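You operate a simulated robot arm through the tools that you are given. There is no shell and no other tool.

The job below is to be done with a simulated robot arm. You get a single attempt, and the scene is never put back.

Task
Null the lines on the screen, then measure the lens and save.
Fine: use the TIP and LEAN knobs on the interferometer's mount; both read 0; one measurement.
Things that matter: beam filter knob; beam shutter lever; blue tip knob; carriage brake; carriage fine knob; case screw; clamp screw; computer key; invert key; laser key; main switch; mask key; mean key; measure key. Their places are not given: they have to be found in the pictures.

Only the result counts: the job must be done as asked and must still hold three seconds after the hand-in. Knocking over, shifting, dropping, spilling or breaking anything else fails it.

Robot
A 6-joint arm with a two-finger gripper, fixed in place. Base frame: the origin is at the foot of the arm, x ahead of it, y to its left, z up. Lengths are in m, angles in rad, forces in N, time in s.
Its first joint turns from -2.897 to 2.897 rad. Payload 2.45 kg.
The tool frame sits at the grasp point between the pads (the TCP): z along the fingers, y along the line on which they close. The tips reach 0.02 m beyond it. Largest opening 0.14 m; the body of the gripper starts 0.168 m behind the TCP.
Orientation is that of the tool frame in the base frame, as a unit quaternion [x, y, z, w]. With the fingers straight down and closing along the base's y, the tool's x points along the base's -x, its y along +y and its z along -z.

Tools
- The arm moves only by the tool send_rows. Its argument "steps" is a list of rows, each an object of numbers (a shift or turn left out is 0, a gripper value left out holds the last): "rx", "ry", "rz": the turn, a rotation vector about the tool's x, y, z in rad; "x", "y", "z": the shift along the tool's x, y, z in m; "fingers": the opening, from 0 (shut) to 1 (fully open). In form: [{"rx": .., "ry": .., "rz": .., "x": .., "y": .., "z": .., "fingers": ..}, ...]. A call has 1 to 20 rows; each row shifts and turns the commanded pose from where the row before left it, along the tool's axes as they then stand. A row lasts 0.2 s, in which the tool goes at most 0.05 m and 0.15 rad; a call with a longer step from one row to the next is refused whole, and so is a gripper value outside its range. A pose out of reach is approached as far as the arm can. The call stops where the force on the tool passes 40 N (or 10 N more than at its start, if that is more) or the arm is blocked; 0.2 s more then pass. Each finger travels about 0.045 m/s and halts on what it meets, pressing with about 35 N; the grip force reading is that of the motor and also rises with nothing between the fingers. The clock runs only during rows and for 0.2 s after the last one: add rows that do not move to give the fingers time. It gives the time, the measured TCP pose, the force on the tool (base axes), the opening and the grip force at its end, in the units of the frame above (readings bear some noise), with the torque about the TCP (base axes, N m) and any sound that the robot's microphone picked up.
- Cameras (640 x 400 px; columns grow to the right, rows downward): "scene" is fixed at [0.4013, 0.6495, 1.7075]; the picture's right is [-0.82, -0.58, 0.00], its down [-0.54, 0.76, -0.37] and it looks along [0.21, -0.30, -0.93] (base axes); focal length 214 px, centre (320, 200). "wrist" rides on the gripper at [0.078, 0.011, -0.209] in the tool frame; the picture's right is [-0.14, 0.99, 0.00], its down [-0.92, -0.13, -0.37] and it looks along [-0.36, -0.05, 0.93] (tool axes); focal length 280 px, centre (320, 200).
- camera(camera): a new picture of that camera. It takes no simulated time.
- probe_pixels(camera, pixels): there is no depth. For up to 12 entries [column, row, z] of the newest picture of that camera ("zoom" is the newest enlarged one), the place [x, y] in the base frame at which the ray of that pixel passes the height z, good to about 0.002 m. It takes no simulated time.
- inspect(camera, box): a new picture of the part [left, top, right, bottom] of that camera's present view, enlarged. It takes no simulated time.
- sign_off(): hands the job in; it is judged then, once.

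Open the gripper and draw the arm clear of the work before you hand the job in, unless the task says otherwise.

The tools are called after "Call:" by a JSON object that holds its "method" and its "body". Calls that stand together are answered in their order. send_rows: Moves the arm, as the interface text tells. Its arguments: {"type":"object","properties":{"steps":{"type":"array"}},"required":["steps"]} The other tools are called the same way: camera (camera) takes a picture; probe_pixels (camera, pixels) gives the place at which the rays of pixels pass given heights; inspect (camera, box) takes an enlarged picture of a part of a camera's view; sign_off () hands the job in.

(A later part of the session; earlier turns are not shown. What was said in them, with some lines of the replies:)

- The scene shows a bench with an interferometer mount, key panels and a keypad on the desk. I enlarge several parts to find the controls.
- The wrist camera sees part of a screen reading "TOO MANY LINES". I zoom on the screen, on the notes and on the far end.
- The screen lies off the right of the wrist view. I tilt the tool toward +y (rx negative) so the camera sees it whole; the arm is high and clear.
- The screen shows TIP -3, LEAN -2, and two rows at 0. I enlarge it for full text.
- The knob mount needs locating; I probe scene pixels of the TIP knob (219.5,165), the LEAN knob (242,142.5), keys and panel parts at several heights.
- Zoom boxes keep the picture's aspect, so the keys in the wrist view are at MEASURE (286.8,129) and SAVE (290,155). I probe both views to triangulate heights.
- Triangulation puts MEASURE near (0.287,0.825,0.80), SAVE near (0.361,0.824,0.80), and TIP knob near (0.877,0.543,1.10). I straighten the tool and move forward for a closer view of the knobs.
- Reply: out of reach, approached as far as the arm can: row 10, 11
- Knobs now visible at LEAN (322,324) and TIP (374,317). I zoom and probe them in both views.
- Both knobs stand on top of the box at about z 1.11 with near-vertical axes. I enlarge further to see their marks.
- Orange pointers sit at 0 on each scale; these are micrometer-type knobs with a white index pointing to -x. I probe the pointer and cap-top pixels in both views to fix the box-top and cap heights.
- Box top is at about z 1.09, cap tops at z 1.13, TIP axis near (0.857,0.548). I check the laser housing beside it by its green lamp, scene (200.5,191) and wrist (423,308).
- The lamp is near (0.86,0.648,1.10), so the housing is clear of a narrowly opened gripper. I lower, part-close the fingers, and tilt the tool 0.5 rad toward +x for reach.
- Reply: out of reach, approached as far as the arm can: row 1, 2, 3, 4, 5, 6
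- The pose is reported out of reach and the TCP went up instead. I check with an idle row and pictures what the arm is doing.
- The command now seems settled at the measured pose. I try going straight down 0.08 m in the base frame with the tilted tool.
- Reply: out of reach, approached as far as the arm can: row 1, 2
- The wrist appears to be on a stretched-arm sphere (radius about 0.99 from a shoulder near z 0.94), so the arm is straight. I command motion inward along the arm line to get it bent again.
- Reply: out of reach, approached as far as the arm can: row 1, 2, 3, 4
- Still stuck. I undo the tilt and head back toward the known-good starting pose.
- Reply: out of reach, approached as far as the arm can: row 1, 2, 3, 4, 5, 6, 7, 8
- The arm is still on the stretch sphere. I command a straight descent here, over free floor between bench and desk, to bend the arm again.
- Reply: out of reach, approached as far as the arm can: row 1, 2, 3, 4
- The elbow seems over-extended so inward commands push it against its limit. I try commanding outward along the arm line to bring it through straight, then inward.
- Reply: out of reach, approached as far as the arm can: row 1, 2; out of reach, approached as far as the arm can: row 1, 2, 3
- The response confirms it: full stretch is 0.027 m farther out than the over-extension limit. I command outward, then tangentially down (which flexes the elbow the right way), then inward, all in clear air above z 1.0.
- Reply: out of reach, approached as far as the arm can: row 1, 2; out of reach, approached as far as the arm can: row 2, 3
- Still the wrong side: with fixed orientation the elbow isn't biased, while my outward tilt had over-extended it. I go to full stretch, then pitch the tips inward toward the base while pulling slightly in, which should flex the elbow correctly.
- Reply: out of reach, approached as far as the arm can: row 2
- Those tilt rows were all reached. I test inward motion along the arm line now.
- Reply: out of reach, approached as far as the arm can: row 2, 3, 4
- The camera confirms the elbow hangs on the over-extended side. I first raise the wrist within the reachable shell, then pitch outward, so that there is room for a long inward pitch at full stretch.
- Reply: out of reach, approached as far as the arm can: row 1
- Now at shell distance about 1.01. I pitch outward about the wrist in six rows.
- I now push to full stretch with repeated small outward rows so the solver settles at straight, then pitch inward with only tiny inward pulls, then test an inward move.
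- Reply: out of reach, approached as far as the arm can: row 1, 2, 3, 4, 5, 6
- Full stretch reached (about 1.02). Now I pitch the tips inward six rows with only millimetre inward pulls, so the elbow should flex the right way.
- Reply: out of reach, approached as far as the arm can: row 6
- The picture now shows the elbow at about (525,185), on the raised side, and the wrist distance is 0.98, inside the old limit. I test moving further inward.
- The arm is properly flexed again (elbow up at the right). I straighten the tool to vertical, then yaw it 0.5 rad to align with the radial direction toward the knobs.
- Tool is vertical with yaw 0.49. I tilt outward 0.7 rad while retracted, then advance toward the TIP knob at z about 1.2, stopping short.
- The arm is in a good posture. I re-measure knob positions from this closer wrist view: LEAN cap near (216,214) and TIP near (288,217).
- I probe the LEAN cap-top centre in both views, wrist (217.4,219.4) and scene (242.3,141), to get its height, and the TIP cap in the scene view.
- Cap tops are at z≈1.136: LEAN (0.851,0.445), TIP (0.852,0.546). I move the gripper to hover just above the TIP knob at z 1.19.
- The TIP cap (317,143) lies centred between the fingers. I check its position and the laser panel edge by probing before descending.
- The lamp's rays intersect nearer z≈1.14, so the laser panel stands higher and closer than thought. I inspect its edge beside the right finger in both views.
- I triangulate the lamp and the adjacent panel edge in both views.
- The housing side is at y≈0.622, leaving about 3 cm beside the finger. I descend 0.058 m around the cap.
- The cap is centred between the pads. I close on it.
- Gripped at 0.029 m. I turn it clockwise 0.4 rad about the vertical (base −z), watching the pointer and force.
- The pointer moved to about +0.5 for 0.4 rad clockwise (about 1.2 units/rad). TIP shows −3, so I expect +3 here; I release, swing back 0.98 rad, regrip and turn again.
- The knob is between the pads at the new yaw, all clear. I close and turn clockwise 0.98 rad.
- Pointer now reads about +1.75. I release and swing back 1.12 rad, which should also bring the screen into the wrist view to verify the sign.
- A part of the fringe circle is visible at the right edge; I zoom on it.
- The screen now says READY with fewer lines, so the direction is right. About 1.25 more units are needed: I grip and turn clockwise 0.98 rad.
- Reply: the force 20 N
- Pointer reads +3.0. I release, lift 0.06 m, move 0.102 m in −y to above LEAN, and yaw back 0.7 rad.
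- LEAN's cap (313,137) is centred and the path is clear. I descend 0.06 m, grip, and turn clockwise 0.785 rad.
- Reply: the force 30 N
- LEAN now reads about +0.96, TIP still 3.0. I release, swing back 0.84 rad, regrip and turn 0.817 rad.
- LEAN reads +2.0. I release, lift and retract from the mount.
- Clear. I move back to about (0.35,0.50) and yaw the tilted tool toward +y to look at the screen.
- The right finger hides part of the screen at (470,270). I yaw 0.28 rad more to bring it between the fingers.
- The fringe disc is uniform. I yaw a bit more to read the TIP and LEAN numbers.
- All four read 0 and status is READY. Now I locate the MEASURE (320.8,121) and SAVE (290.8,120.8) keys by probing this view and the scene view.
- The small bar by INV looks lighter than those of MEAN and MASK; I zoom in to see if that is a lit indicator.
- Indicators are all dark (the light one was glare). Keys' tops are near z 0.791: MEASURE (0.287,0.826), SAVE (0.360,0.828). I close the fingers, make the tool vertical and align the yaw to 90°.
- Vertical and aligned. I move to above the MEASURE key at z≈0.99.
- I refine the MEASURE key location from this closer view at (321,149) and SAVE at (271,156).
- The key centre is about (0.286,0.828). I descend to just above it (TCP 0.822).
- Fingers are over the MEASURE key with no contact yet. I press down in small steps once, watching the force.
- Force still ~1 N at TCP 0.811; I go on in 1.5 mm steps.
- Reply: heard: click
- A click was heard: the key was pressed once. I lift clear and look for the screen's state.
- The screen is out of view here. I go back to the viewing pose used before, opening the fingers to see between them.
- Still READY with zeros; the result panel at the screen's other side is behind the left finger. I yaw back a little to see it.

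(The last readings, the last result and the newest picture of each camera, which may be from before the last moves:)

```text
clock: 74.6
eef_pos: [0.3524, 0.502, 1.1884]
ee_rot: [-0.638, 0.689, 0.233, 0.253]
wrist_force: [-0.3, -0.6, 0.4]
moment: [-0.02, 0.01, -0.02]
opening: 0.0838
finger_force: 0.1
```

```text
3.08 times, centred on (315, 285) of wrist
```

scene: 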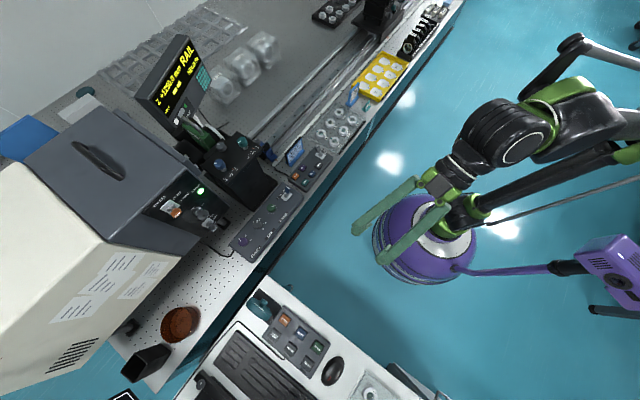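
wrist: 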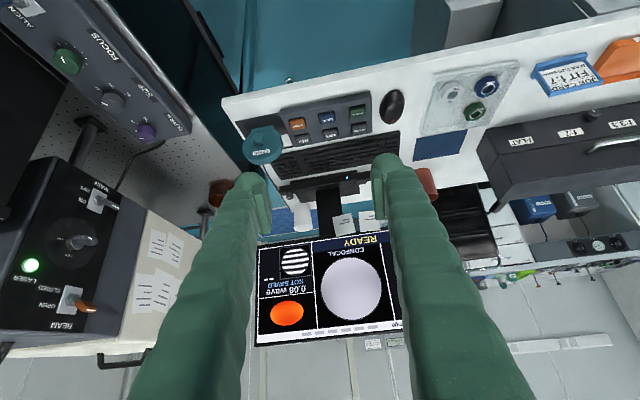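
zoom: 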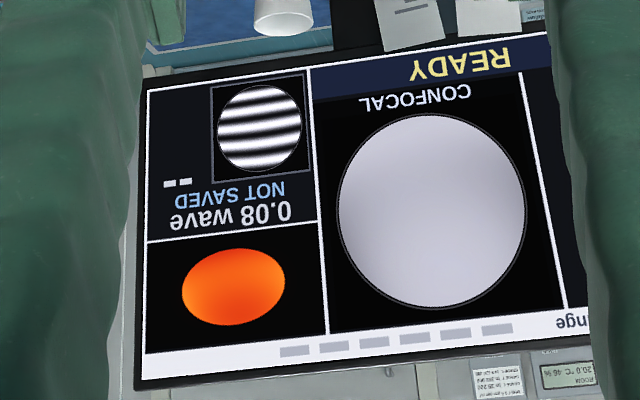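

The result "0.08 wave — NOT SAVED" is shown. Now I go to the SAVE key: close fingers, untilt, align yaw, and move above (0.361,0.828).

Call:
{"method": "send_rows", "body": {"steps": [{"fingers": 0.0, "ry": 0.1167}, {"ry": 0.1167}, {"ry": 0.1167}, {"ry": 0.1167}, {"ry": 0.1167}, {"ry": 0.1165}, {"rz": -0.0775}, {"x": -0.0407, "y": -0.0012, "z": 0.025}, {"x": -0.0407, "y": -0.0012, "z": 0.025}, {"x": -0.0407, "y": -0.0012, "z": 0.025}, {"x": -0.0407, "y": -0.0012, "z": 0.025}, {"x": -0.0407, "y": -0.0012, "z": 0.025}, {"x": -0.0407, "y": -0.0012, "z": 0.025}, {"x": -0.0407, "y": -0.0012, "z": 0.025}, {"x": -0.0407, "y": -0.0012, "z": 0.025}, {}]}}

Call:
{"method": "camera", "body": {"camera": "wrist"}}

Call:
{"method": "inspect", "body": {"camera": "wrist", "box": [230, 100, 390, 200]}}

```text
clock: 78.0
eef_pos: [0.3644, 0.8276, 0.9899]
ee_rot: [0.707, -0.707, 0.001, -0.001]
wrist_force: [-0.5, 0.3, -0.5]
moment: [0.0, -0.01, 0.01]
opening: 0.0003
finger_force: 29.4
```

```text
taken
```

wrist: 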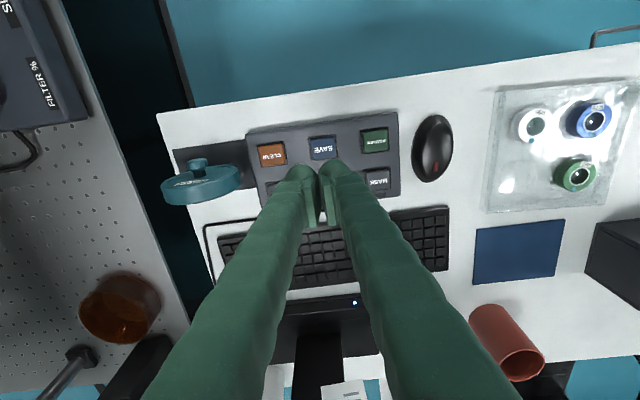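

```text
4.00 times, centred on (310, 150) of wrist
```

zoom: 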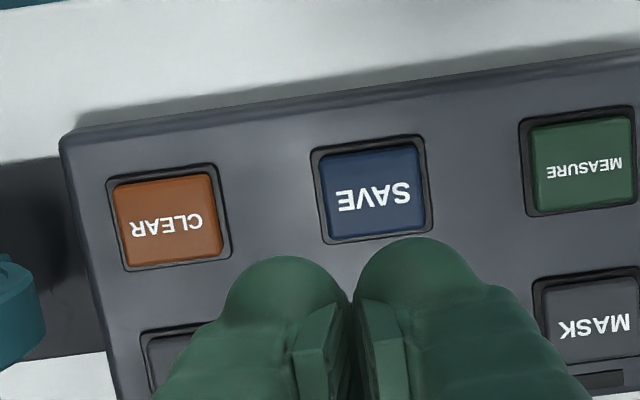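

I probe the SAVE key centre at (322.8,147.5).

Call:
{"method": "probe_pixels", "body": {"camera": "wrist", "pixels": [[322.75, 147.5, 0.788], [322.75, 147.5, 0.795], [375, 140, 0.79]]}}

```text
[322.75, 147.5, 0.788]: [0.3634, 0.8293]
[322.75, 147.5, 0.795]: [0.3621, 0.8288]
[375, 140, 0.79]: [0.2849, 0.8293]
```

SAVE is at about (0.3625,0.829). I shift 2 mm, descend and then press in small steps.

Call:
{"method": "send_rows", "body": {"steps": [{"x": -0.001, "y": 0.002, "z": 0.045}, {"z": 0.045}, {"z": 0.045}, {"z": 0.038}, {"z": 0.003}, {"z": 0.002}, {}]}}

Call:
{"method": "send_rows", "body": {"steps": [{"z": 0.0015}, {"z": 0.0015}]}}

```text
clock: 79.6
eef_pos: [0.362, 0.8293, 0.8115]
ee_rot: [0.707, -0.707, 0.001, 0.0]
wrist_force: [0.2, 0.3, 1.8]
moment: [0.01, -0.01, 0.0]
opening: 0.006
finger_force: 29.3
heard: click
```

```text
clock: 80.2
eef_pos: [0.3621, 0.8291, 0.8073]
ee_rot: [0.707, -0.707, 0.001, -0.001]
wrist_force: [2.4, 4.3, 8.5]
moment: [0.06, -0.06, 0.01]
opening: 0.0059
finger_force: 29.2
```

A click was heard on SAVE. I lift straight up and return to the viewing pose to confirm.

Call:
{"method": "send_rows", "body": {"steps": [{"z": -0.02}, {"z": -0.04}, {"z": -0.04}, {"z": -0.04}, {"z": -0.04}, {"x": 0.0407, "y": 0.0012, "z": -0.025, "fingers": 0.6}, {"x": 0.0407, "y": 0.0012, "z": -0.025}, {"x": 0.0407, "y": 0.0012, "z": -0.025}, {"x": 0.0407, "y": 0.0012, "z": -0.025}, {"x": 0.0407, "y": 0.0012, "z": -0.025}, {"x": 0.0407, "y": 0.0012, "z": -0.025}, {"x": 0.0407, "y": 0.0012, "z": -0.025}, {"x": 0.0407, "y": 0.0012, "z": -0.025}, {"rz": 0.0775}]}}

Call:
{"method": "send_rows", "body": {"steps": [{"ry": -0.1167}, {"ry": -0.1167}, {"ry": -0.1167}, {"ry": -0.1167}, {"ry": -0.1167}, {"ry": -0.1165}, {}]}}

Call:
{"method": "camera", "body": {"camera": "wrist"}}

Call:
{"method": "inspect", "body": {"camera": "wrist", "box": [230, 220, 400, 350]}}

Call:
{"method": "camera", "body": {"camera": "scene"}}

```text
clock: 83.2
eef_pos: [0.3485, 0.5051, 1.1873]
ee_rot: [-0.679, 0.734, -0.001, 0.002]
wrist_force: [0.7, -0.2, -0.1]
moment: [-0.03, 0.0, 0.0]
opening: 0.084
finger_force: 0.0
```

```text
clock: 84.8
eef_pos: [0.3503, 0.5046, 1.188]
ee_rot: [-0.638, 0.689, 0.233, 0.253]
wrist_force: [-0.3, -0.5, 0.2]
moment: [-0.01, 0.01, 0.01]
opening: 0.0839
finger_force: 0.0
```

```text
taken
```

wrist: 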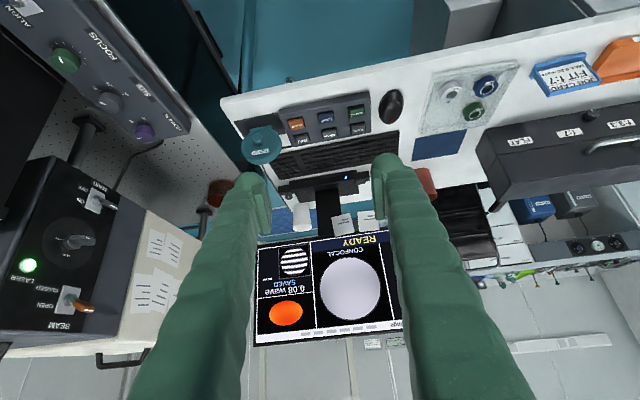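

```text
3.08 times, centred on (315, 285) of wrist
```

zoom: 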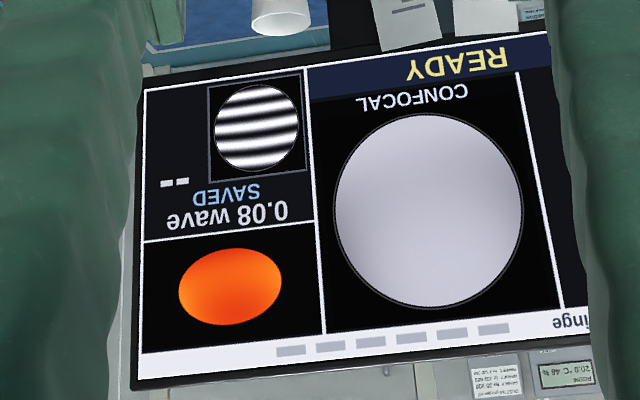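

```text
taken
```

scene: 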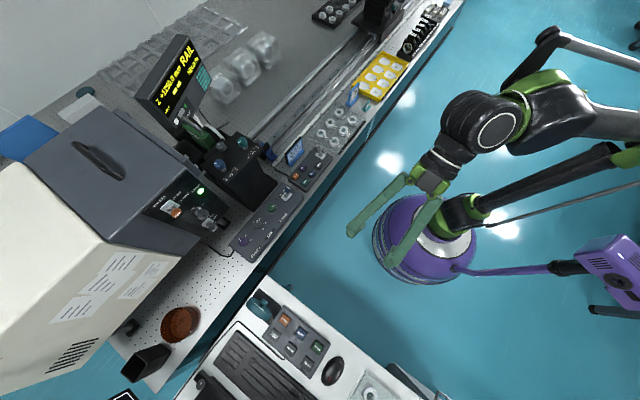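

The screen shows "0.08 wave — SAVED", READY, with a null field; nothing else moved. I open the gripper fully; the arm is already clear.

Call:
{"method": "send_rows", "body": {"steps": [{"fingers": 1.0}, {}, {}, {}, {}]}}

```text
clock: 86.0
eef_pos: [0.3499, 0.5035, 1.1886]
ee_rot: [-0.639, 0.689, 0.233, 0.253]
wrist_force: [-0.8, 1.0, -0.3]
moment: [-0.01, -0.02, -0.02]
opening: 0.1402
finger_force: 0.2
```

The gripper is fully open at 0.140 m and the arm is clear over open floor, so I hand the job in.

Call:
{"method": "sign_off", "body": {}}

```text
The job is handed in.
```

The lines on the screen are nulled, the lens is measured and the result is saved. The screen reads "0.08 wave" and "SAVED".

- **Nulling:** I turned the TIP knob to about +3 and the LEAN knob to about +2. That took the screen from TIP −3 and LEAN −2 to 0 on both, with an even field and status READY.
- **Measurement:** I pressed MEASURE once, then SAVE once. Each key gave one click.
- **Other controls:** I used no other control, and the last pictures showed nothing shifted or knocked over.

Early on the arm over-extended its elbow while I moved in to view the mount. I worked it back to its normal posture in clear air, without touching anything, before turning the knobs.

The gripper was open and the arm clear of the work when I handed in.
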